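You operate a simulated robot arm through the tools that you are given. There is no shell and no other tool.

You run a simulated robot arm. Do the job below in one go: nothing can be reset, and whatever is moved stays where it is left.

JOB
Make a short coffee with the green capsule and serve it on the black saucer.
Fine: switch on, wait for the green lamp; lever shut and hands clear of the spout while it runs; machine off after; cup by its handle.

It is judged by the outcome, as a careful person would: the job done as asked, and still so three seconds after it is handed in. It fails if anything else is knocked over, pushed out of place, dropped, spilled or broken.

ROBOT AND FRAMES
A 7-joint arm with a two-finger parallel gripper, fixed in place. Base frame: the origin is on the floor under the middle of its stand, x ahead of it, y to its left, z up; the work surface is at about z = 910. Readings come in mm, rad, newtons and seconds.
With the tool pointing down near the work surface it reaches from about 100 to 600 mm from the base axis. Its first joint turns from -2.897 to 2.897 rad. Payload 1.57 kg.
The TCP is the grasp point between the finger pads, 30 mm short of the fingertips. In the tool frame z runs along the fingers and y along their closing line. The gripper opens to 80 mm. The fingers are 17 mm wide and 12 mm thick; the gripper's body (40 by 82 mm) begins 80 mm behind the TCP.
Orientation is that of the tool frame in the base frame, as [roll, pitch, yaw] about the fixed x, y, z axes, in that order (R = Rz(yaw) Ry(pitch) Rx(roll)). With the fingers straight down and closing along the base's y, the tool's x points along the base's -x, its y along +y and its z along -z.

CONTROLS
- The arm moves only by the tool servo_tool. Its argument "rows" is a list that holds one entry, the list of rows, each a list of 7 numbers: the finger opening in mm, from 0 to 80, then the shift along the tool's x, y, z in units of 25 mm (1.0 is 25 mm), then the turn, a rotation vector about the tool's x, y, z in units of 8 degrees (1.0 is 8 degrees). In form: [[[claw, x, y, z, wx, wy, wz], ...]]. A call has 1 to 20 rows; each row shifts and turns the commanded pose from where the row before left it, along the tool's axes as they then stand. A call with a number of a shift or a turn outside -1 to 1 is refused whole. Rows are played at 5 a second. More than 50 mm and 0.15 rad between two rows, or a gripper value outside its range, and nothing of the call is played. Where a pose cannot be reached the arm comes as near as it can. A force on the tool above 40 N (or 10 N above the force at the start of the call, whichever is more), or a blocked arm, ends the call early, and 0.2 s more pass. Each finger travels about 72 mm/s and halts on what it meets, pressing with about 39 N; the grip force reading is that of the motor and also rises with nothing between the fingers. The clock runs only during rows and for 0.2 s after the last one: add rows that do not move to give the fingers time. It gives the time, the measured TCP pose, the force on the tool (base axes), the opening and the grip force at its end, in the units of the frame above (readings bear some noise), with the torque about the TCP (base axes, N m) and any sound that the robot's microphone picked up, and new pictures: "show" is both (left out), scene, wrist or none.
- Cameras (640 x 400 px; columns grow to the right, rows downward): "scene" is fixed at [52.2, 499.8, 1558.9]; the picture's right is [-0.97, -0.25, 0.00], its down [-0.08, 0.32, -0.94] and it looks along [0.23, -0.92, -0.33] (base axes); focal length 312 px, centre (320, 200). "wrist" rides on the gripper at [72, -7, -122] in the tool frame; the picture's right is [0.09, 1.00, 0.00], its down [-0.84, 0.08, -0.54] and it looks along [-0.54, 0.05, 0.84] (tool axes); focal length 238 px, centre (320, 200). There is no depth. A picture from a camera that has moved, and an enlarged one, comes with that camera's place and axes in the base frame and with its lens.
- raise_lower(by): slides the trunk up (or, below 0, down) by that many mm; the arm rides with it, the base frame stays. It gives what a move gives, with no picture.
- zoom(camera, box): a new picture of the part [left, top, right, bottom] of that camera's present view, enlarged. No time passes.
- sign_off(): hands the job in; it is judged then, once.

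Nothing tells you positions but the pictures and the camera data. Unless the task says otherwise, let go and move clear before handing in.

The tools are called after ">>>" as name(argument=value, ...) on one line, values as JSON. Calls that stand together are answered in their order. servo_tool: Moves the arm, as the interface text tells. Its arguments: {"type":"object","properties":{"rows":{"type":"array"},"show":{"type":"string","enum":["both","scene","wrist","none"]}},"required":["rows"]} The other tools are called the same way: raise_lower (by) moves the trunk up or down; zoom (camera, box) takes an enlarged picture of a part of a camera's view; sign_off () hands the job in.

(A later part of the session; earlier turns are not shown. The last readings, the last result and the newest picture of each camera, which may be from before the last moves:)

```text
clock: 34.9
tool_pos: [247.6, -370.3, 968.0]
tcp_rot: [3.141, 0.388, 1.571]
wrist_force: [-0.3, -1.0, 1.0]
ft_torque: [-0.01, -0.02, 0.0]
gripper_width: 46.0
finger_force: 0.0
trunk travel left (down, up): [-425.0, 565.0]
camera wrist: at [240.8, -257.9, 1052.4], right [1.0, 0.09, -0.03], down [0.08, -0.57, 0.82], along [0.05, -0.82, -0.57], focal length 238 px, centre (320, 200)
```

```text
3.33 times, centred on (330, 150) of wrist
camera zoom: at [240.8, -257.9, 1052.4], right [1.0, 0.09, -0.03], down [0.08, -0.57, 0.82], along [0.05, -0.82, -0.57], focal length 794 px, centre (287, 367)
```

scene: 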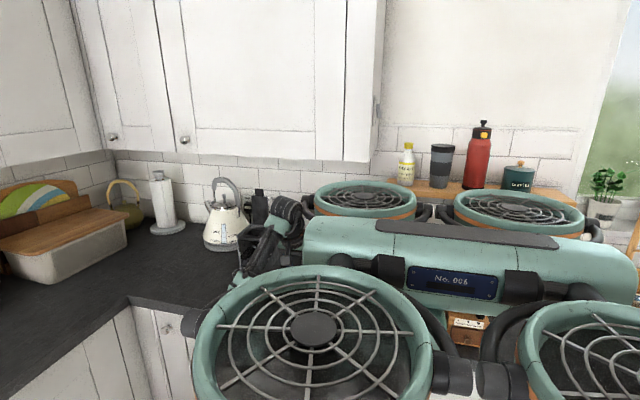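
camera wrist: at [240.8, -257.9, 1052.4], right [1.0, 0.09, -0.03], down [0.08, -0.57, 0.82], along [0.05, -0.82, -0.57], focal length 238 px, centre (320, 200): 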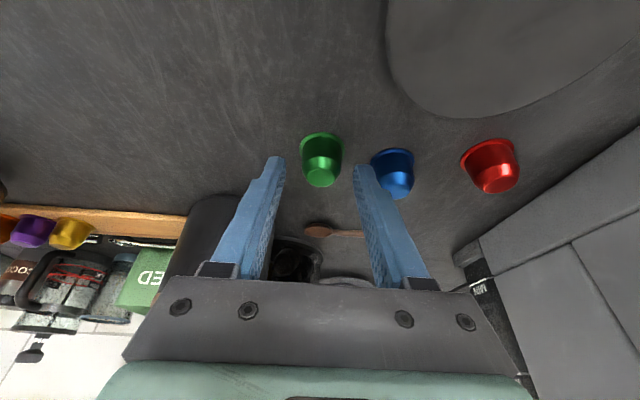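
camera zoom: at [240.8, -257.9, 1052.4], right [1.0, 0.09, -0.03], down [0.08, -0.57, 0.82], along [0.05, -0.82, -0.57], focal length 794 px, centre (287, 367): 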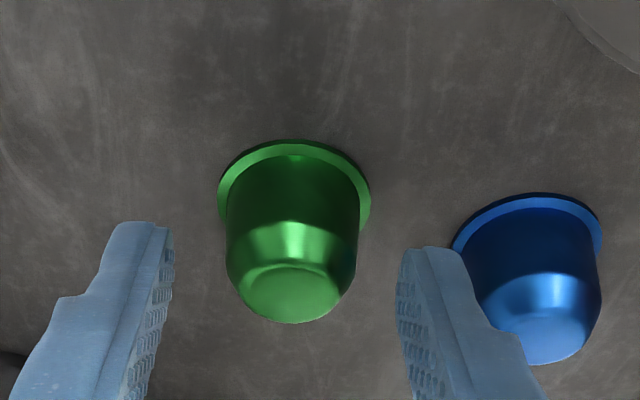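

Well centred. I'll shift 3 mm toward the wall, go down the last 16 mm, and close.

>>> servo_tool(rows=[[[46, -0.12, 0.03, 0.33, 0, 0, 0], [46, 0, 0, 0.33, 0, 0, 0], [46, 0, 0, 0, 0, 0, 0], [20, 0, 0, 0, 0, 0, 0], [20, 0, 0, 0, 0, 0, 0], [20, 0, 0, 0, 0, 0, 0]]], show="wrist")

>>> zoom(camera="wrist", box=[240, 90, 420, 210])

```text
clock: 36.3
tool_pos: [248.5, -378.7, 953.4]
tcp_rot: [-3.141, 0.389, 1.57]
wrist_force: [0.0, -0.3, -0.1]
ft_torque: [0.0, 0.0, -0.03]
gripper_width: 23.7
finger_force: 36.0
trunk travel left (down, up): [-425.0, 565.0]
camera wrist: at [241.7, -266.8, 1038.0], right [1.0, 0.09, -0.03], down [0.08, -0.57, 0.82], along [0.05, -0.82, -0.57], focal length 238 px, centre (320, 200)
```

wrist: 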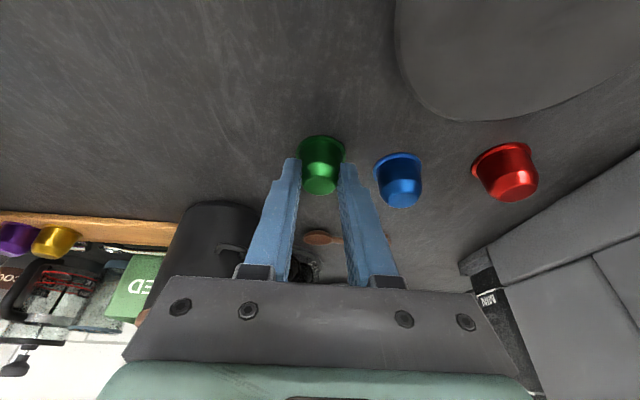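

```text
3.33 times, centred on (330, 150) of wrist
camera zoom: at [241.7, -266.8, 1038.0], right [1.0, 0.09, -0.03], down [0.08, -0.57, 0.82], along [0.05, -0.82, -0.57], focal length 794 px, centre (287, 367)
```

zoom: 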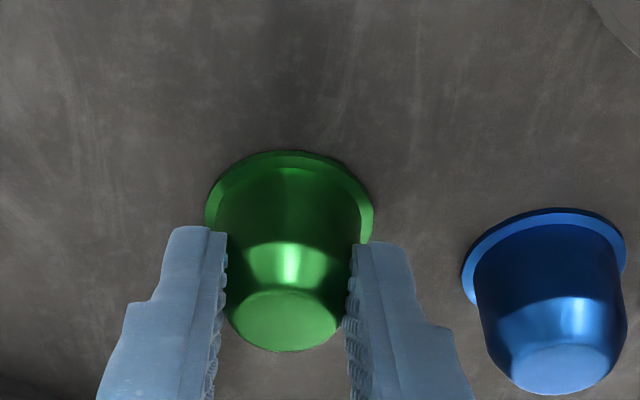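

Gripped (opening 23.7 mm, 36 N). I'll lift straight up and verify that the capsule came along.

>>> servo_tool(rows=[[[20, -0.378, 0, -0.926, 0, 0, 0], [20, -0.378, 0, -0.926, 0, 0, 0], [20, -0.378, 0, -0.926, 0, 0, 0], [20, 0, 0, 0, 0, 0, 0]]], show="wrist")

>>> zoom(camera="wrist", box=[240, 90, 420, 210])

```text
clock: 37.3
tool_pos: [244.3, -375.4, 1010.7]
tcp_rot: [-3.127, 0.365, 1.567]
wrist_force: [-0.4, 0.5, -0.8]
ft_torque: [0.01, 0.04, 0.0]
gripper_width: 23.0
finger_force: 35.6
trunk travel left (down, up): [-425.0, 565.0]
camera wrist: at [240.5, -265.6, 1098.4], right [1.0, 0.08, -0.05], down [0.08, -0.59, 0.8], along [0.04, -0.8, -0.59], focal length 238 px, centre (320, 200)
```

wrist: 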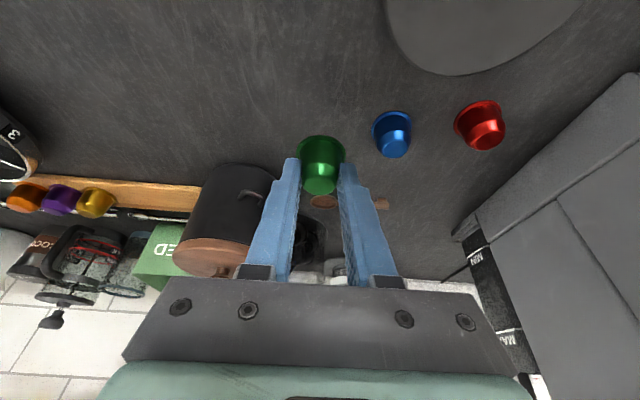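

```text
3.33 times, centred on (330, 150) of wrist
camera zoom: at [240.5, -265.6, 1098.4], right [1.0, 0.08, -0.05], down [0.08, -0.59, 0.8], along [0.04, -0.8, -0.59], focal length 794 px, centre (287, 367)
```

zoom: 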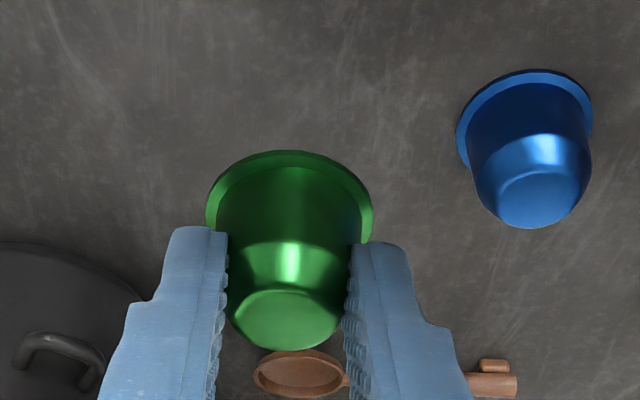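

The capsule is held. The pose lagged a little, so I'll check it settles.

>>> servo_tool(rows=[[[20, 0, 0, 0, 0, 0, 0], [20, 0, 0, 0, 0, 0, 0]]], show="none")

```text
clock: 37.9
tool_pos: [244.6, -375.4, 1010.1]
tcp_rot: [-3.125, 0.361, 1.567]
wrist_force: [0.0, 0.3, -0.4]
ft_torque: [-0.02, 0.01, 0.02]
gripper_width: 22.9
finger_force: 36.2
trunk travel left (down, up): [-425.0, 565.0]
```

>>> servo_tool(rows=[[[20, 0.93, 0, -0.37, 0, 0, 0], [20, 0.93, 0, -0.37, 0, 0, 0], [20, 0, 0, 0, 0, 0, 0]]], show="scene")

```text
clock: 38.7
tool_pos: [243.7, -329.3, 1006.4]
tcp_rot: [-3.141, 0.324, 1.558]
wrist_force: [-0.2, -0.1, -0.5]
ft_torque: [-0.01, -0.01, -0.01]
gripper_width: 22.7
finger_force: 35.0
trunk travel left (down, up): [-425.0, 565.0]
```

scene: 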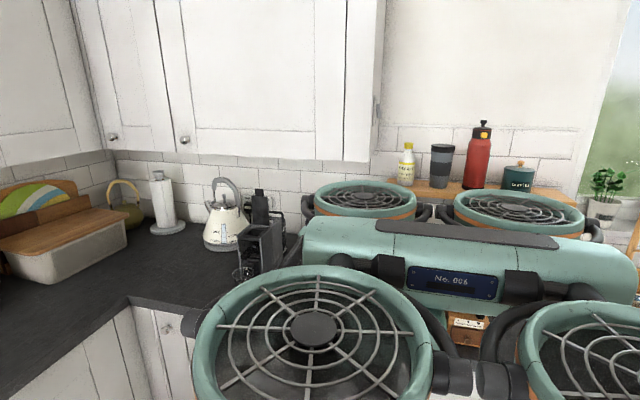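

The drone body's fan sits above this spot and limits how far the hand can rise there. So I'll lift by raising the trunk instead, then travel toward the machine.

>>> raise_lower(by=190)

>>> servo_tool(rows=[[[20, 0, 0.9, 0, 0, 0, 0], [20, 0, 0.9, 0, 0, 0, 0], [20, 0, 0.9, 0, 0, 0, 0], [20, 0, 0.9, 0, 0, 0, 0], [20, 0, 0.9, 0, 0, -0.23, 0], [20, 0, 0.9, 0, 0, -0.23, 0], [20, 0, 0, 0, 0, 0, 0]]], show="wrist")

```text
clock: 40.8
tool_pos: [245.7, -328.3, 1195.7]
tcp_rot: [3.14, 0.328, 1.557]
wrist_force: [-0.9, 0.6, -0.8]
ft_torque: [-0.01, 0.0, 0.0]
gripper_width: 24.3
finger_force: 36.6
trunk travel left (down, up): [-615.0, 375.0]
```

```text
clock: 42.4
tool_pos: [384.8, -328.0, 1215.2]
tcp_rot: [-3.141, 0.45, 1.571]
wrist_force: [-0.5, 0.5, -0.3]
ft_torque: [0.01, -0.01, -0.02]
gripper_width: 24.1
finger_force: 35.7
trunk travel left (down, up): [-615.0, 375.0]
camera wrist: at [376.9, -211.1, 1294.4], right [1.0, 0.08, -0.04], down [0.08, -0.52, 0.85], along [0.05, -0.85, -0.52], focal length 238 px, centre (320, 200)
```

wrist: 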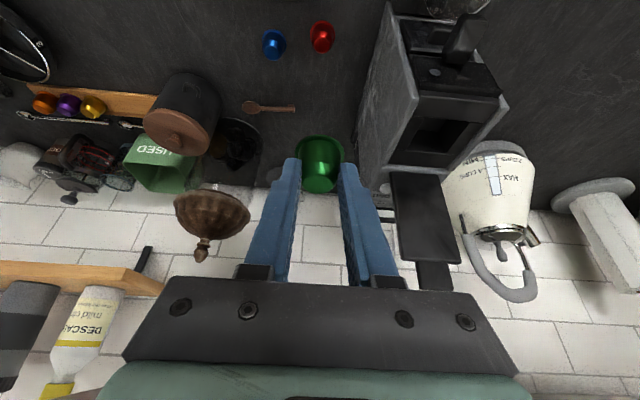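

The capsule is still secure and the pose caught up with the commanded one. I'll restore the grasp tilt and move across to the slot's x.

>>> servo_tool(rows=[[[20, 0, 0.92, 0, 0, 0.23, 0], [20, 0, 0.92, 0, 0, 0.23, 0], [20, 0, 0.92, 0, 0, 0, 0], [20, 0, 0.92, 0, 0, 0, 0], [20, 0, 0.92, 0, 0, 0, 0], [20, 0, 0, 0, 0, 0, 0]]], show="wrist")

>>> zoom(camera="wrist", box=[240, 60, 420, 210])

```text
clock: 43.8
tool_pos: [499.7, -328.1, 1217.2]
tcp_rot: [-3.141, 0.389, 1.57]
wrist_force: [0.1, -0.6, -0.7]
ft_torque: [0.02, 0.02, -0.03]
gripper_width: 23.6
finger_force: 36.3
trunk travel left (down, up): [-615.0, 375.0]
camera wrist: at [492.1, -216.4, 1302.7], right [1.0, 0.09, -0.03], down [0.08, -0.57, 0.82], along [0.05, -0.82, -0.57], focal length 238 px, centre (320, 200)
```

wrist: 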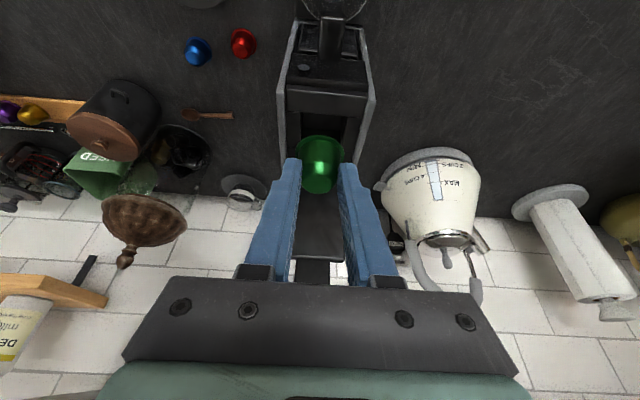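

```text
2.67 times, centred on (330, 135) of wrist
camera zoom: at [492.1, -216.4, 1302.7], right [1.0, 0.09, -0.03], down [0.08, -0.57, 0.82], along [0.05, -0.82, -0.57], focal length 636 px, centre (293, 373)
```

zoom: 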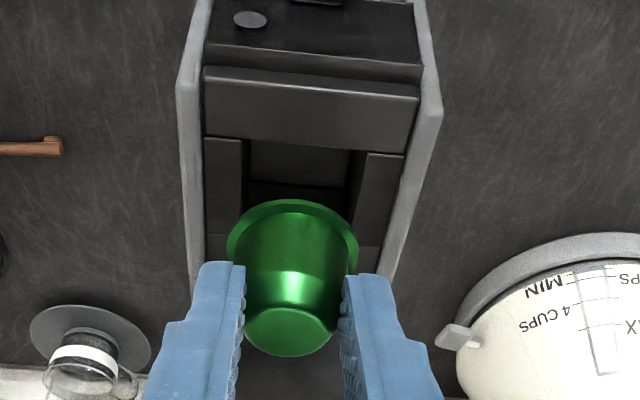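

The capsule is held over the machine. I'll move in over the slot and down to about 20 mm above final height, then check alignment.

>>> servo_tool(rows=[[[20, -0.36, 0, 0.15, 0, 0, 0], [20, -0.35, 0, 0.55, 0, 0, 0], [20, 0.16, 0, 0.75, 0, 0, 0], [20, 0, 0, 0.8, 0, 0, 0], [20, 0, 0, 0, 0, 0, 0]]], show="wrist")

>>> zoom(camera="wrist", box=[240, 60, 420, 210])

```text
clock: 45.0
tool_pos: [499.3, -362.8, 1169.1]
tcp_rot: [3.14, 0.388, 1.571]
wrist_force: [-0.2, 0.8, 0.6]
ft_torque: [0.0, 0.0, -0.05]
gripper_width: 23.2
finger_force: 36.1
trunk travel left (down, up): [-615.0, 375.0]
camera wrist: at [491.8, -250.6, 1255.3], right [1.0, 0.09, -0.03], down [0.08, -0.57, 0.82], along [0.05, -0.82, -0.57], focal length 238 px, centre (320, 200)
```

wrist: 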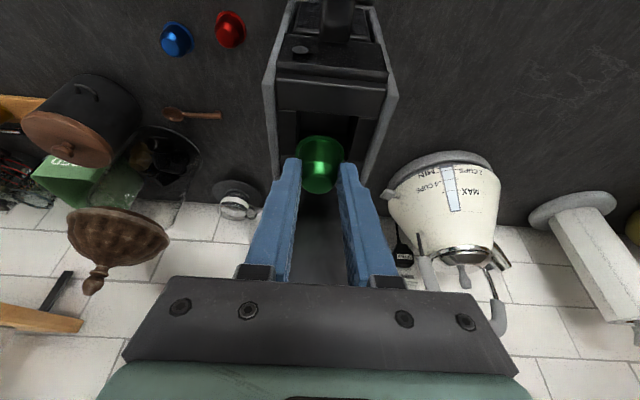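

```text
2.67 times, centred on (330, 135) of wrist
camera zoom: at [491.8, -250.6, 1255.3], right [1.0, 0.09, -0.03], down [0.08, -0.57, 0.82], along [0.05, -0.82, -0.57], focal length 636 px, centre (293, 373)
```

zoom: 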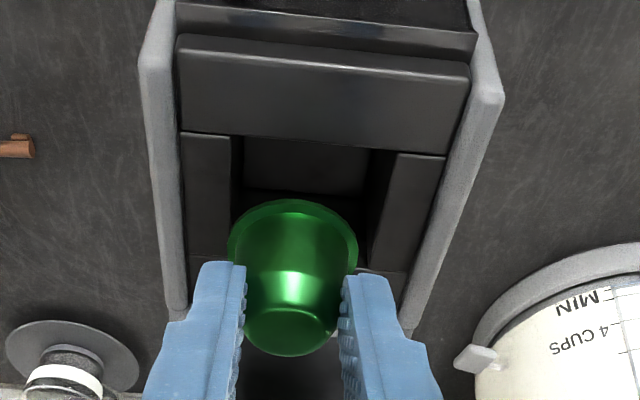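

Relative to the slot, the capsule needs about +2.5 mm in x. I'll correct that and lower vertically 25 mm so the rim enters the well.

>>> servo_tool(rows=[[[20, 0, 0.11, 0, 0, 0, 0], [20, 0.13, 0, 0.31, 0, 0, 0], [20, 0.13, 0, 0.31, 0, 0, 0], [20, 0.12, 0, 0.3, 0, 0, 0], [20, 0, 0, 0, 0, 0, 0]]], show="wrist")

>>> zoom(camera="wrist", box=[240, 60, 420, 210])

```text
clock: 46.1
tool_pos: [501.2, -362.6, 1145.0]
tcp_rot: [-3.14, 0.388, 1.569]
wrist_force: [0.3, 0.3, -0.1]
ft_torque: [-0.03, -0.01, -0.01]
gripper_width: 23.3
finger_force: 36.1
trunk travel left (down, up): [-615.0, 375.0]
camera wrist: at [494.5, -250.8, 1230.6], right [1.0, 0.09, -0.03], down [0.08, -0.57, 0.82], along [0.05, -0.82, -0.57], focal length 238 px, centre (320, 200)
```

wrist: 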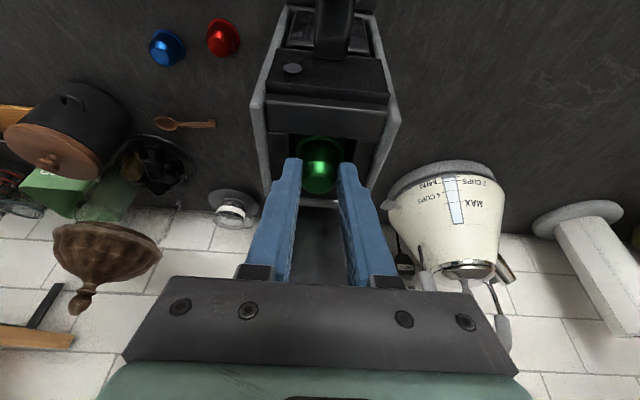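

```text
2.67 times, centred on (330, 135) of wrist
camera zoom: at [494.5, -250.8, 1230.6], right [1.0, 0.09, -0.03], down [0.08, -0.57, 0.82], along [0.05, -0.82, -0.57], focal length 636 px, centre (293, 373)
```

zoom: 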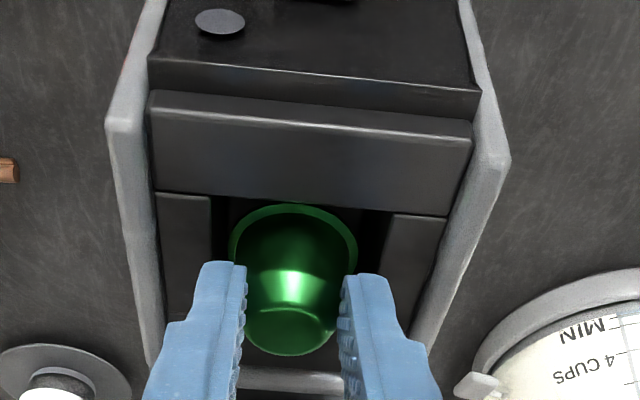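

The rim is entering the well and the capsule sits about 1.7 mm left of centre. One small nudge, then release with a modest opening.

>>> servo_tool(rows=[[[20, 0, 0.07, 0, 0, 0, 0], [20, 0.03, 0, 0.08, 0, 0, 0], [20, 0, 0, 0, 0, 0, 0], [38, 0, 0, 0, 0, 0, 0], [38, 0, 0, 0, 0, 0, 0], [38, 0, 0, 0, 0, 0, 0]]], show="wrist")

>>> zoom(camera="wrist", box=[240, 60, 420, 210])

```text
clock: 47.5
tool_pos: [503.0, -363.0, 1142.2]
tcp_rot: [-3.141, 0.388, 1.572]
wrist_force: [-0.7, -0.4, 0.5]
ft_torque: [0.03, 0.01, 0.0]
gripper_width: 37.9
finger_force: 0.1
trunk travel left (down, up): [-615.0, 375.0]
camera wrist: at [496.3, -250.9, 1228.5], right [1.0, 0.09, -0.03], down [0.08, -0.57, 0.82], along [0.05, -0.82, -0.57], focal length 238 px, centre (320, 200)
```

wrist: 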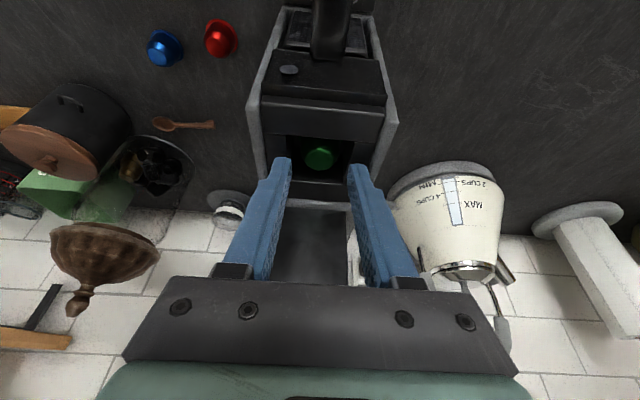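

```text
2.67 times, centred on (330, 135) of wrist
camera zoom: at [496.3, -250.9, 1228.5], right [1.0, 0.09, -0.03], down [0.08, -0.57, 0.82], along [0.05, -0.82, -0.57], focal length 636 px, centre (293, 373)
```

zoom: 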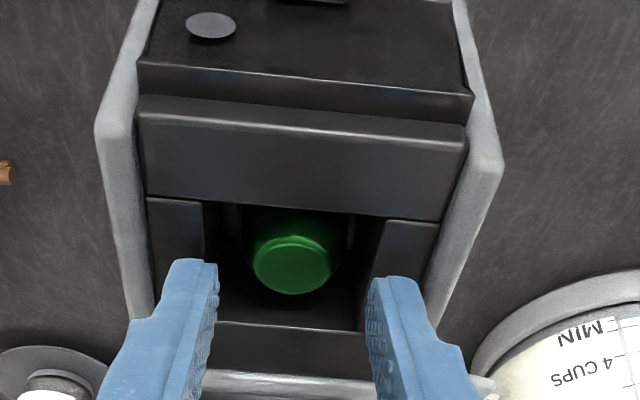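

The capsule dropped fully into the well. I'll rise straight up out of it, close the fingers, and tilt to about 45° to come over the top of the lever.

>>> servo_tool(rows=[[[38, -0.378, 0, -0.926, 0, 0, 0], [38, -0.378, 0, -0.926, 0, 0, 0], [38, -0.378, 0, -0.926, 0, 0, 0], [0, -0.378, 0, -0.926, 0, 0, 0], [0, -0.378, 0, -0.926, 0, 0, 0], [0, -0.378, 0, -0.926, 0, 0, 0], [0, 0, 0, 0, 0, -1, 0], [0, 0, 0, 0, 0, -1, 0], [0, 0, 0, 0, 0, -0.8, 0], [0, 0, 0, 0, 0, 0, 0]]], show="wrist")

```text
clock: 49.8
tool_pos: [502.6, -362.2, 1294.4]
tcp_rot: [3.14, 0.781, 1.572]
wrist_force: [-0.4, -0.8, -0.2]
ft_torque: [-0.02, -0.03, 0.01]
gripper_width: 0.0
finger_force: 21.3
trunk travel left (down, up): [-615.0, 375.0]
camera wrist: at [496.0, -226.2, 1329.6], right [1.0, 0.07, -0.06], down [0.08, -0.21, 0.97], along [0.05, -0.97, -0.22], focal length 238 px, centre (320, 200)
```

wrist: 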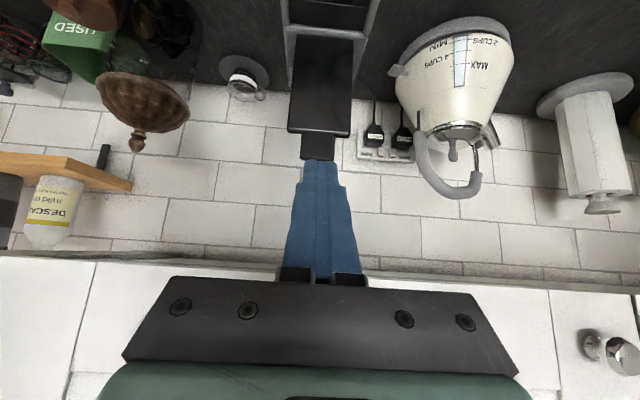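

The tab top is at z ≈ 1242 and the cabinet underside is around 1355. I'll move horizontally over the lever so the fingertip gets behind it.

>>> servo_tool(rows=[[[0, -0.8, -0.03, 0.8, 0, 0, 0], [0, -0.8, -0.03, 0.8, 0, 0, 0], [0, -0.8, -0.03, 0.8, 0, 0, 0], [0, 0, 0, 0, 0, 0, 0]]], show="wrist")

>>> zoom(camera="wrist", box=[250, 60, 400, 210])

```text
clock: 50.8
tool_pos: [501.4, -447.8, 1293.0]
tcp_rot: [3.14, 0.777, 1.569]
wrist_force: [-0.2, -0.1, 0.2]
ft_torque: [-0.01, -0.02, 0.01]
gripper_width: 0.3
finger_force: 21.1
trunk travel left (down, up): [-615.0, 375.0]
camera wrist: at [494.1, -311.0, 1328.2], right [1.0, 0.07, -0.06], down [0.08, -0.21, 0.97], along [0.05, -0.97, -0.22], focal length 238 px, centre (320, 200)
```

wrist: 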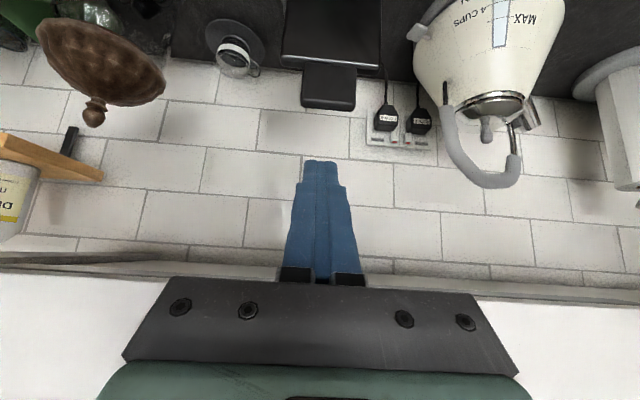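

```text
2.67 times, centred on (325, 135) of wrist
camera zoom: at [494.1, -311.0, 1328.2], right [1.0, 0.07, -0.06], down [0.08, -0.21, 0.97], along [0.05, -0.97, -0.22], focal length 636 px, centre (307, 373)
```

zoom: 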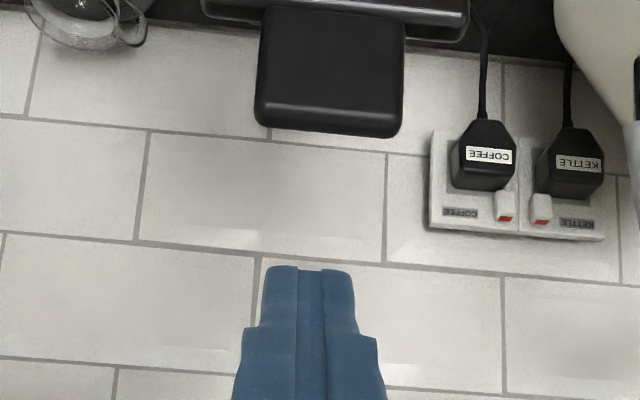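

The tip is behind and above the tab, whose top is at y -430…-440, z 1243. I'll lower behind it and start easing it forward.

>>> servo_tool(rows=[[[0, 0.44, 0, 0.44, 0, 0, 0], [0, 0.44, 0, 0.44, 0, 0, 0], [0, 0.41, 0, -0.41, 0, 0, 0], [0, 0.27, 0, -0.2, 0, 0, 0], [0, 0.27, 0, -0.2, 0, 0, 0], [0, 0, 0, 0, 0, 0, 0]]], show="wrist")

>>> zoom(camera="wrist", box=[250, 60, 400, 210])

```text
clock: 52.1
tool_pos: [501.5, -416.6, 1258.4]
tcp_rot: [3.142, 0.778, 1.573]
wrist_force: [-1.0, 0.4, -0.1]
ft_torque: [0.02, -0.03, 0.0]
gripper_width: 0.0
finger_force: 21.6
trunk travel left (down, up): [-615.0, 375.0]
camera wrist: at [493.2, -279.9, 1295.4], right [1.0, 0.07, -0.07], down [0.08, -0.22, 0.97], along [0.05, -0.97, -0.22], focal length 238 px, centre (320, 200)
```

wrist: 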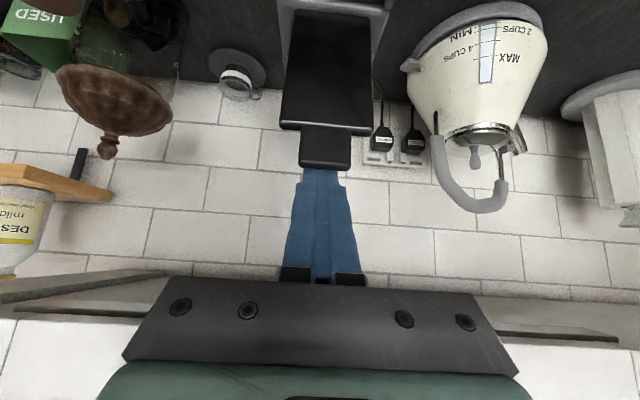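

```text
2.67 times, centred on (325, 135) of wrist
camera zoom: at [493.2, -279.9, 1295.4], right [1.0, 0.07, -0.07], down [0.08, -0.22, 0.97], along [0.05, -0.97, -0.22], focal length 636 px, centre (307, 373)
```

zoom: 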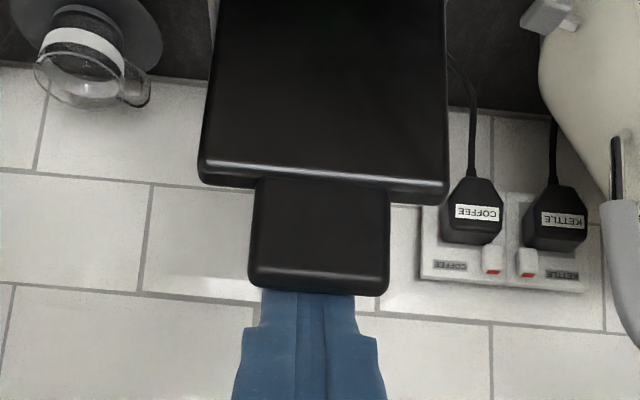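

The finger is behind the tab. I'll continue along the arc.

>>> servo_tool(rows=[[[0, 0.535, 0, -0.42, 0, 0, 0], [0, 0.535, 0, -0.42, 0, 0, 0], [0, 0.664, 0, -0.166, 0, 0, 0], [0, 0.664, 0, -0.166, 0, 0, 0], [0, 0, 0, 0, 0, 0, 0]]], show="wrist")

```text
clock: 53.4
tool_pos: [501.7, -351.2, 1237.8]
tcp_rot: [3.141, 0.78, 1.571]
wrist_force: [-0.7, 0.2, -0.6]
ft_torque: [-0.03, -0.01, -0.02]
gripper_width: 0.0
finger_force: 20.7
trunk travel left (down, up): [-615.0, 375.0]
camera wrist: at [493.8, -216.1, 1273.4], right [1.0, 0.07, -0.06], down [0.08, -0.22, 0.97], along [0.05, -0.97, -0.22], focal length 238 px, centre (320, 200)
```

wrist: 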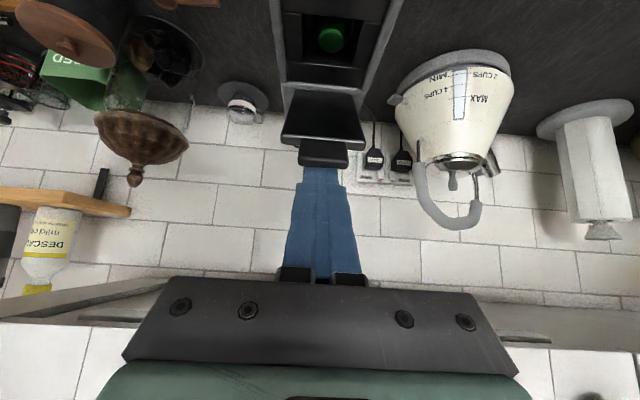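

The lever is coming forward. Continuing the arc downward.

>>> servo_tool(rows=[[[0, 0.664, 0, -0.166, 0, 0, 0], [0, 0.618, 0, 0.046, 0, 0, 0], [0, 0.618, 0, 0.046, 0, 0, 0], [0, 0.59, 0, 0.205, 0, 0, 0], [0, 0.59, 0, 0.205, 0, 0, 0], [0, 0, 0, 0, 0, 0, 0]]], show="wrist")

```text
clock: 54.8
tool_pos: [500.9, -302.8, 1178.2]
tcp_rot: [3.141, 0.779, 1.571]
wrist_force: [-0.4, 0.5, -0.1]
ft_torque: [-0.01, 0.0, -0.01]
gripper_width: 0.0
finger_force: 21.4
trunk travel left (down, up): [-615.0, 375.0]
camera wrist: at [494.0, -167.7, 1213.5], right [1.0, 0.07, -0.06], down [0.08, -0.22, 0.97], along [0.05, -0.97, -0.22], focal length 238 px, centre (320, 200)
```

wrist: 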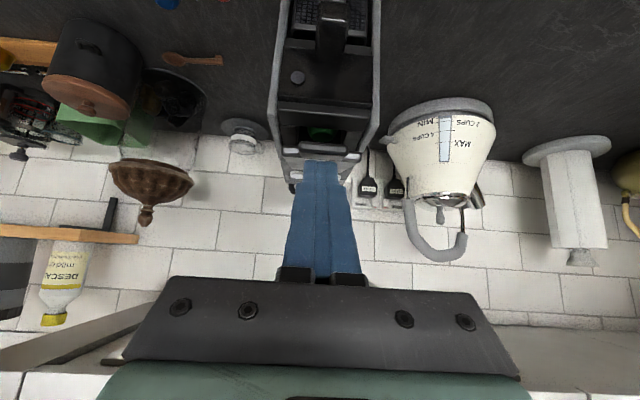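

>>> zoom(camera="wrist", box=[250, 60, 400, 210])

>>> zoom(camera="wrist", box=[270, 0, 390, 110])

```text
2.67 times, centred on (325, 135) of wrist
camera zoom: at [494.0, -167.7, 1213.5], right [1.0, 0.07, -0.06], down [0.08, -0.22, 0.97], along [0.05, -0.97, -0.22], focal length 636 px, centre (307, 373)
```

zoom: 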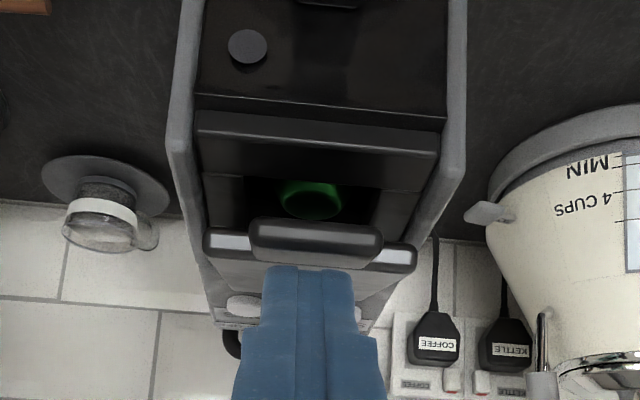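

```text
3.64 times, centred on (330, 55) of wrist
camera zoom: at [494.0, -167.7, 1213.5], right [1.0, 0.07, -0.06], down [0.08, -0.22, 0.97], along [0.05, -0.97, -0.22], focal length 867 px, centre (284, 727)
```

zoom: 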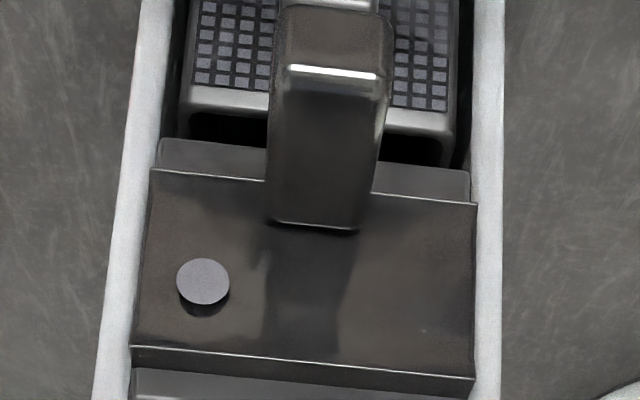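

The lever is now nearly down, seen edge-on over the slot. I'll press the last part shut until I feel resistance.

>>> servo_tool(rows=[[[0, 0.514, 0, 0.353, 0, 0, 0], [0, 0.514, 0, 0.353, 0, 0, 0], [0, 0.14, 0, 0.14, 0, 0, 0], [0, 0.14, 0, 0.14, 0, 0, 0], [0, 0, 0, 0, 0, 0, 0]]], show="wrist")

>>> zoom(camera="wrist", box=[250, 40, 400, 190])

```text
clock: 56.0
tool_pos: [501.9, -299.5, 1145.5]
tcp_rot: [3.122, 0.792, 1.561]
wrist_force: [5.5, -2.6, 35.8]
ft_torque: [-0.63, -0.18, -0.4]
gripper_width: 0.0
finger_force: 21.6
trunk travel left (down, up): [-615.0, 375.0]
camera wrist: at [492.7, -161.0, 1178.5], right [1.0, 0.07, -0.05], down [0.06, -0.2, 0.98], along [0.06, -0.98, -0.21], focal length 238 px, centre (320, 200)
```

wrist: 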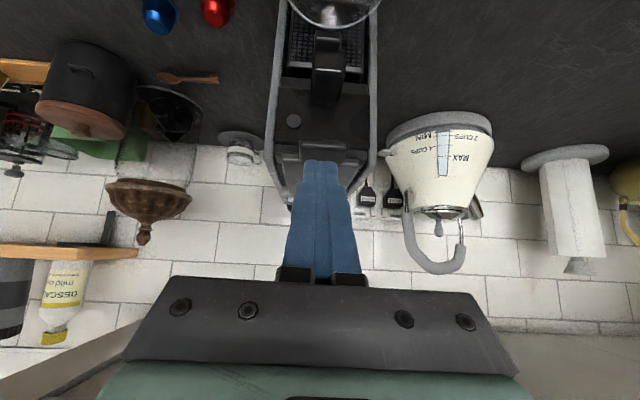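

```text
2.67 times, centred on (325, 115) of wrist
camera zoom: at [492.7, -161.0, 1178.5], right [1.0, 0.07, -0.05], down [0.06, -0.2, 0.98], along [0.06, -0.98, -0.21], focal length 636 px, centre (307, 427)
```

zoom: 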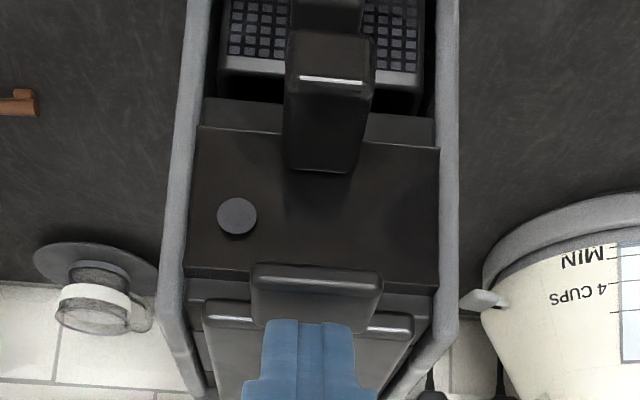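

The lever is pressed down with about 36 N. I'll lift off and check it stays shut.

>>> servo_tool(rows=[[[0, -0.704, 0, -0.71, 0, 0, 0], [0, -0.704, 0, -0.71, 0, 0, 0], [0, -0.704, 0, -0.71, 0, 0, 0], [0, -0.704, 0, -0.71, 0, 0, 0], [0, -0.704, 0, -0.71, 0, 0, 0], [0, 0, 0, 0, 0, 0, 0]]], show="wrist")

>>> zoom(camera="wrist", box=[250, 0, 400, 130])

```text
clock: 57.4
tool_pos: [501.0, -298.1, 1263.1]
tcp_rot: [3.14, 0.777, 1.571]
wrist_force: [-0.2, -0.1, 1.1]
ft_torque: [-0.01, -0.01, -0.04]
gripper_width: 0.1
finger_force: 21.7
trunk travel left (down, up): [-615.0, 375.0]
camera wrist: at [493.4, -161.9, 1298.6], right [1.0, 0.07, -0.06], down [0.08, -0.22, 0.97], along [0.05, -0.97, -0.22], focal length 238 px, centre (320, 200)
```

wrist: 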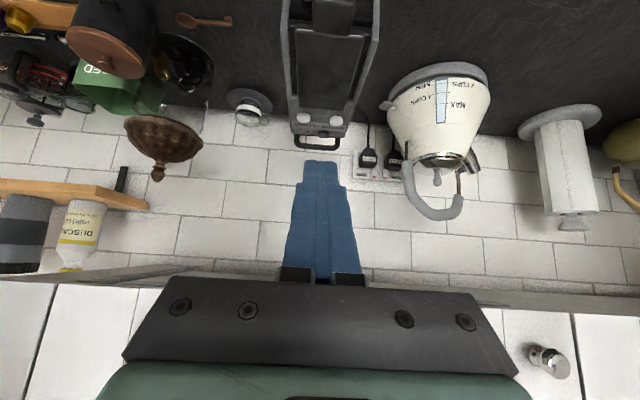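

```text
3.08 times, centred on (325, 65) of wrist
camera zoom: at [493.4, -161.9, 1298.6], right [1.0, 0.07, -0.06], down [0.08, -0.22, 0.97], along [0.05, -0.97, -0.22], focal length 733 px, centre (305, 615)
```

zoom: 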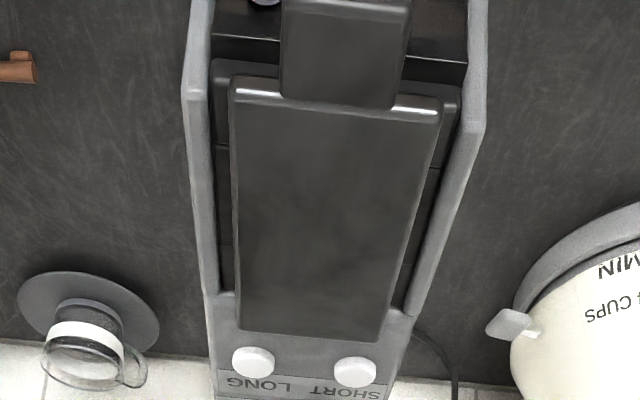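

The lever stays shut. The ON/OFF button is behind SHORT and LONG, near (508, -500). I'll approach above it, under the cabinet.

>>> servo_tool(rows=[[[0, -0.449, 0.04, 0.946, 0, 0, 0], [0, -0.449, 0.04, 0.946, 0, 0, 0], [0, -0.449, 0.04, 0.946, 0, 0, 0], [0, -0.449, 0.04, 0.946, 0, 0, 0], [0, -0.449, 0.04, 0.946, 0, 0, 0], [0, -0.449, 0.04, 0.946, 0, 0, 0], [0, 0, 0, 0, 0, 0, 0]]], show="wrist")

>>> zoom(camera="wrist", box=[250, 40, 400, 190])

```text
clock: 59.0
tool_pos: [507.8, -445.6, 1209.9]
tcp_rot: [3.14, 0.777, 1.571]
wrist_force: [-0.4, -0.1, 0.2]
ft_torque: [0.0, 0.0, -0.01]
gripper_width: 0.0
finger_force: 21.2
trunk travel left (down, up): [-615.0, 375.0]
camera wrist: at [499.6, -309.2, 1245.2], right [1.0, 0.07, -0.06], down [0.08, -0.22, 0.97], along [0.05, -0.97, -0.22], focal length 238 px, centre (320, 200)
```

wrist: 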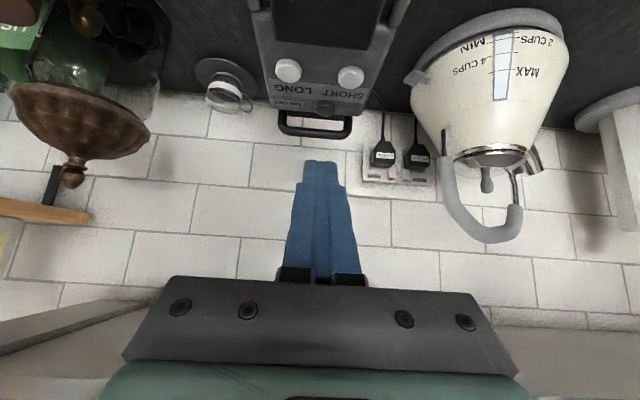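

```text
2.67 times, centred on (325, 115) of wrist
camera zoom: at [499.6, -309.2, 1245.2], right [1.0, 0.07, -0.06], down [0.08, -0.22, 0.97], along [0.05, -0.97, -0.22], focal length 636 px, centre (307, 427)
```

zoom: 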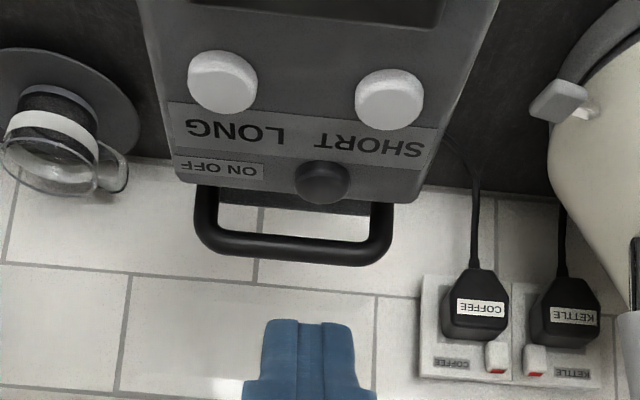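

ON/OFF is the black button at about (509, -496). I'll move to just above it.

>>> servo_tool(rows=[[[0, 0.13, 0.02, 0.8, 0, 0, 0], [0, 0.13, 0.02, 0.8, 0, 0, 0], [0, 0.13, 0.01, 0.8, 0, 0, 0], [0, 0, 0, 0, 0, 0, 0]]], show="wrist")

>>> zoom(camera="wrist", box=[260, 80, 380, 200])

```text
clock: 60.0
tool_pos: [508.9, -480.0, 1159.9]
tcp_rot: [-3.141, 0.778, 1.57]
wrist_force: [0.5, 0.5, -0.4]
ft_torque: [-0.02, -0.01, 0.01]
gripper_width: 0.2
finger_force: 20.7
trunk travel left (down, up): [-615.0, 375.0]
camera wrist: at [500.9, -344.7, 1195.9], right [1.0, 0.07, -0.06], down [0.08, -0.22, 0.97], along [0.05, -0.97, -0.22], focal length 238 px, centre (320, 200)
```

wrist: 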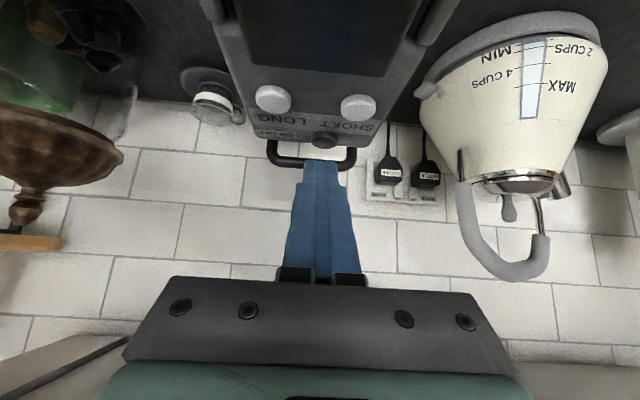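

```text
3.33 times, centred on (320, 140) of wrist
camera zoom: at [500.9, -344.7, 1195.9], right [1.0, 0.07, -0.06], down [0.08, -0.22, 0.97], along [0.05, -0.97, -0.22], focal length 794 px, centre (320, 400)
```

zoom: 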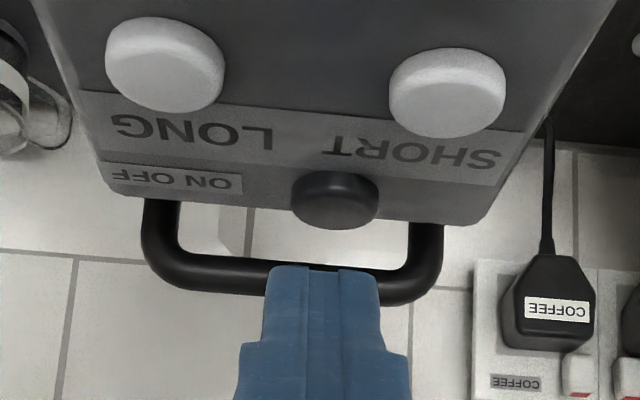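

The fingertip is about 11 mm above the ON/OFF button (top at z ≈ 1121). I'll press down gently in small steps, then release.

>>> servo_tool(rows=[[[0, 0.12, 0, 0.122, 0, 0, 0], [0, 0.12, 0, 0.122, 0, 0, 0], [0, 0.084, 0, 0.086, 0, 0, 0], [0, 0.056, 0, 0.057, 0, 0, 0], [0, 0, 0, 0, 0, 0, 0]]], show="wrist")

```text
clock: 61.1
tool_pos: [507.9, -479.4, 1145.2]
tcp_rot: [3.141, 0.778, 1.571]
wrist_force: [-0.2, -0.4, 0.9]
ft_torque: [-0.01, 0.01, -0.04]
gripper_width: 0.1
finger_force: 20.9
trunk travel left (down, up): [-615.0, 375.0]
camera wrist: at [500.8, -344.5, 1182.3], right [1.0, 0.07, -0.06], down [0.08, -0.21, 0.97], along [0.05, -0.97, -0.22], focal length 238 px, centre (320, 200)
```

wrist: 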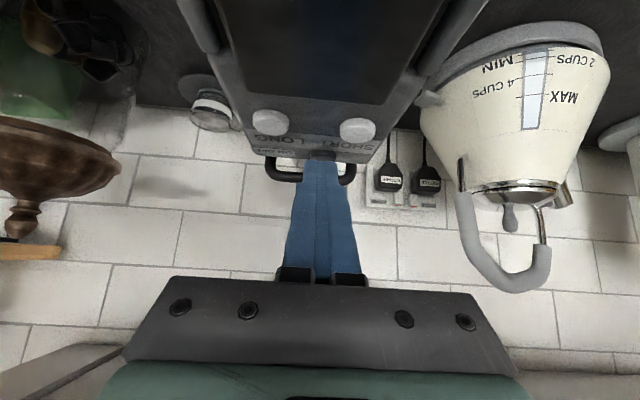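

>>> zoom(camera="wrist", box=[260, 90, 380, 200])

```text
3.64 times, centred on (320, 145) of wrist
camera zoom: at [500.8, -344.5, 1182.3], right [1.0, 0.07, -0.06], down [0.08, -0.21, 0.97], along [0.05, -0.97, -0.22], focal length 867 px, centre (320, 400)
```

zoom: 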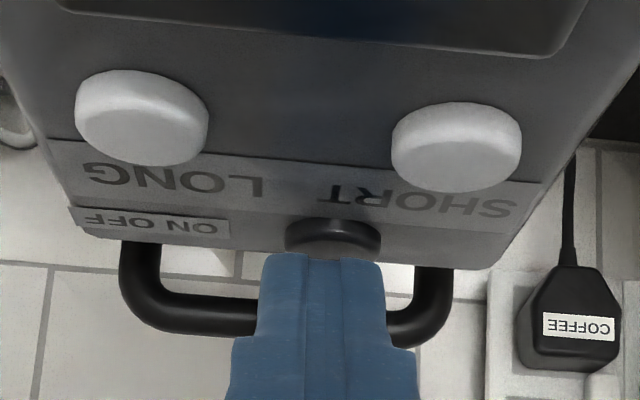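

No contact force yet. I'll press a few millimetres further, watching force and sound.

>>> servo_tool(rows=[[[0, 0.07, 0, 0.04, 0, 0, 0], [0, 0.07, 0, 0.04, 0, 0, 0], [0, 0, 0, 0, 0, 0, 0]]], show="wrist")

>>> zoom(camera="wrist", box=[260, 90, 380, 200])

```text
clock: 62.0
tool_pos: [507.4, -479.4, 1144.4]
tcp_rot: [3.14, 0.783, 1.57]
wrist_force: [0.3, -1.9, 3.5]
ft_torque: [-0.12, 0.0, 0.01]
gripper_width: 0.2
finger_force: 20.5
trunk travel left (down, up): [-615.0, 375.0]
heard: click
camera wrist: at [500.6, -343.2, 1179.1], right [1.0, 0.07, -0.06], down [0.08, -0.21, 0.97], along [0.05, -0.97, -0.22], focal length 238 px, centre (320, 200)
```

wrist: 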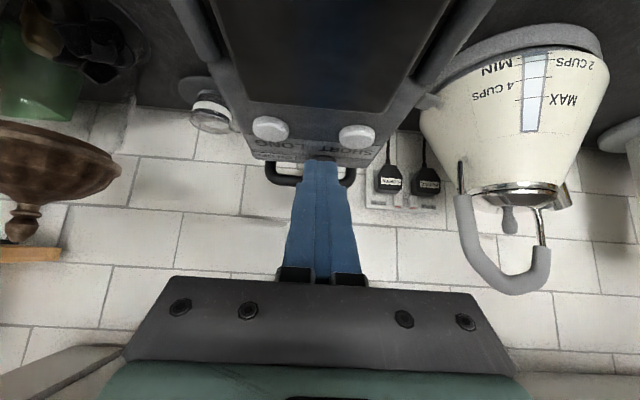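

```text
3.64 times, centred on (320, 145) of wrist
camera zoom: at [500.6, -343.2, 1179.1], right [1.0, 0.07, -0.06], down [0.08, -0.21, 0.97], along [0.05, -0.97, -0.22], focal length 867 px, centre (320, 400)
```

zoom: 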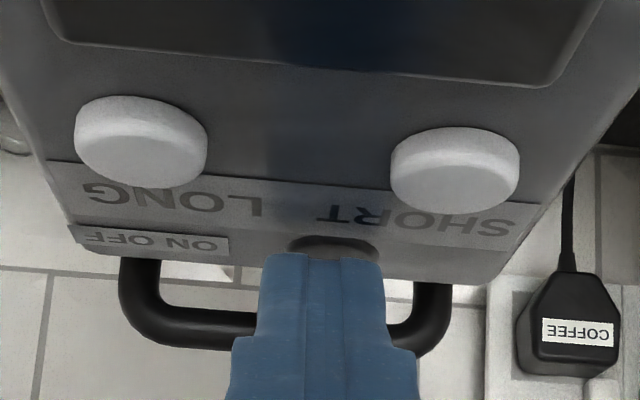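

I heard a click, so it's switched on. I'll lift off and pull back to look at the lamp on the front.

>>> servo_tool(rows=[[[0, -0.704, 0, -0.71, 0, 0, 0], [0, -0.704, 0, -0.71, 0, 0, 0], [0, 0.713, 0, -0.701, 0, 0, 0], [0, 0.713, 0, -0.701, 0, 0, 0], [0, 0.713, 0, -0.701, 0, 0, 0], [0, 0.713, 0, -0.701, 0, 0, 0], [0, 0.713, 0, -0.701, 0, 0, 0], [0, 0.713, 0, -0.701, 0, 0, 0], [0, 0.713, 0, -0.701, 0, 0, 0], [0, 0, 0, 0, 0, 0, 0]]], show="wrist")

>>> zoom(camera="wrist", box=[250, 0, 400, 130])

```text
clock: 64.2
tool_pos: [507.4, -304.6, 1192.9]
tcp_rot: [3.141, 0.778, 1.572]
wrist_force: [-0.3, -0.1, 0.1]
ft_torque: [0.01, 0.01, 0.02]
gripper_width: 0.3
finger_force: 21.0
trunk travel left (down, up): [-615.0, 375.0]
camera wrist: at [500.2, -167.6, 1228.3], right [1.0, 0.07, -0.06], down [0.08, -0.22, 0.97], along [0.05, -0.97, -0.22], focal length 238 px, centre (320, 200)
```

wrist: 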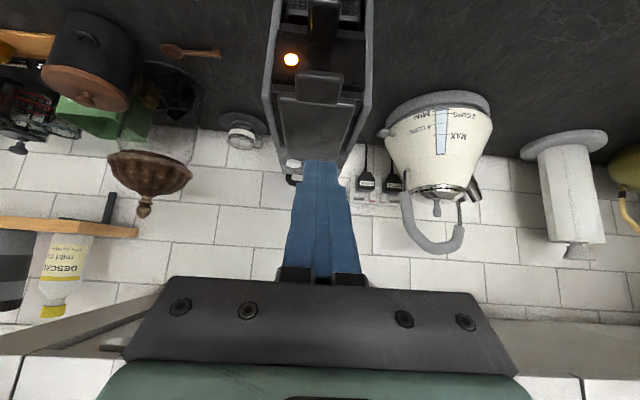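

```text
3.08 times, centred on (325, 65) of wrist
camera zoom: at [500.2, -167.6, 1228.3], right [1.0, 0.07, -0.06], down [0.08, -0.22, 0.97], along [0.05, -0.97, -0.22], focal length 733 px, centre (305, 615)
```

zoom: 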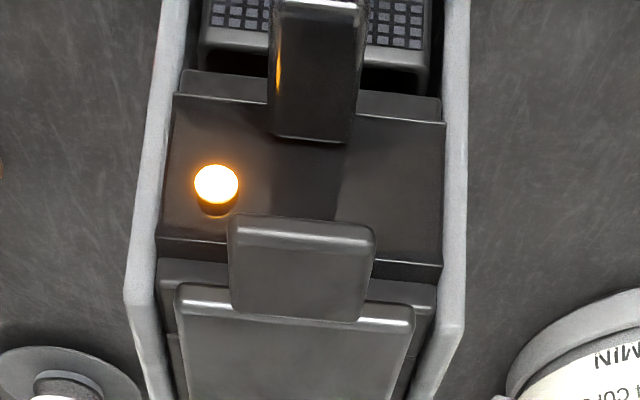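

The lamp is amber, so it's heating. While waiting I'll move aside to check that the cup really stands under the spout.

>>> servo_tool(rows=[[[0, 0.3, -0.9, -0.3, 0, 0, 0], [0, 0.5, -0.9, -0.4, 0, 0, 0], [0, 0.7, -0.9, 0.3, 0, 0, 0], [0, 0.9, -0.9, 0.3, 0, 0, 0], [0, 0.9, -0.4, 0.6, 0, 0, 0], [0, 0, 0, 0, 0, 0, 0]]], show="wrist")

>>> zoom(camera="wrist", box=[380, 0, 520, 130])

```text
clock: 65.5
tool_pos: [406.8, -252.9, 1123.6]
tcp_rot: [3.141, 0.778, 1.571]
wrist_force: [-0.7, -0.3, 0.2]
ft_torque: [-0.02, -0.02, 0.01]
gripper_width: 0.0
finger_force: 21.1
trunk travel left (down, up): [-615.0, 375.0]
camera wrist: at [400.3, -118.2, 1160.6], right [1.0, 0.07, -0.06], down [0.08, -0.22, 0.97], along [0.05, -0.97, -0.22], focal length 238 px, centre (320, 200)
```

wrist: 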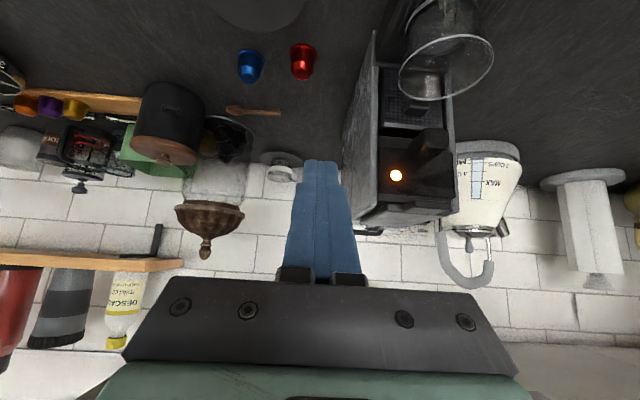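

```text
3.08 times, centred on (450, 65) of wrist
camera zoom: at [400.3, -118.2, 1160.6], right [1.0, 0.07, -0.06], down [0.08, -0.22, 0.97], along [0.05, -0.97, -0.22], focal length 733 px, centre (-80, 615)
```

zoom: 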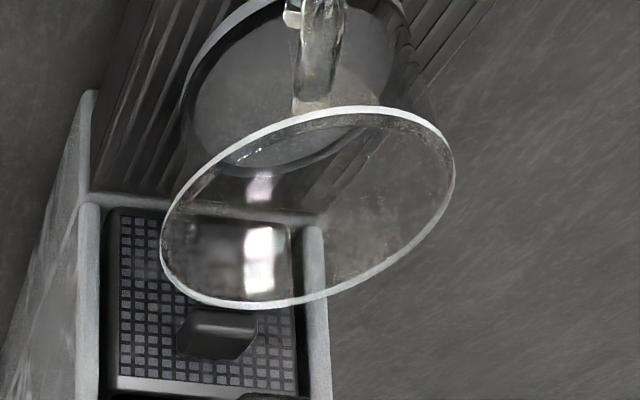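

>>> zoom(camera="wrist", box=[340, 80, 500, 220])

```text
2.86 times, centred on (420, 150) of wrist
camera zoom: at [400.3, -118.2, 1160.6], right [1.0, 0.07, -0.06], down [0.08, -0.22, 0.97], along [0.05, -0.97, -0.22], focal length 681 px, centre (34, 343)
```

zoom: 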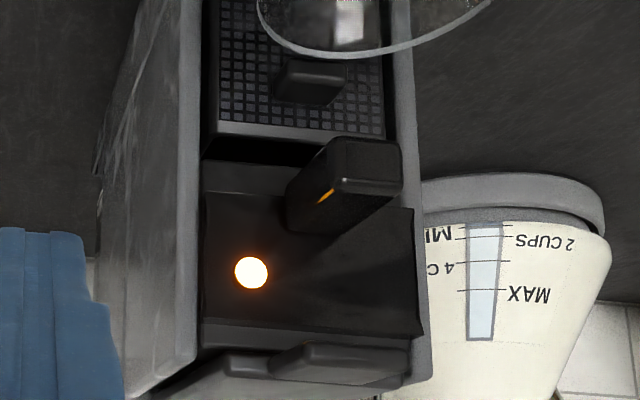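

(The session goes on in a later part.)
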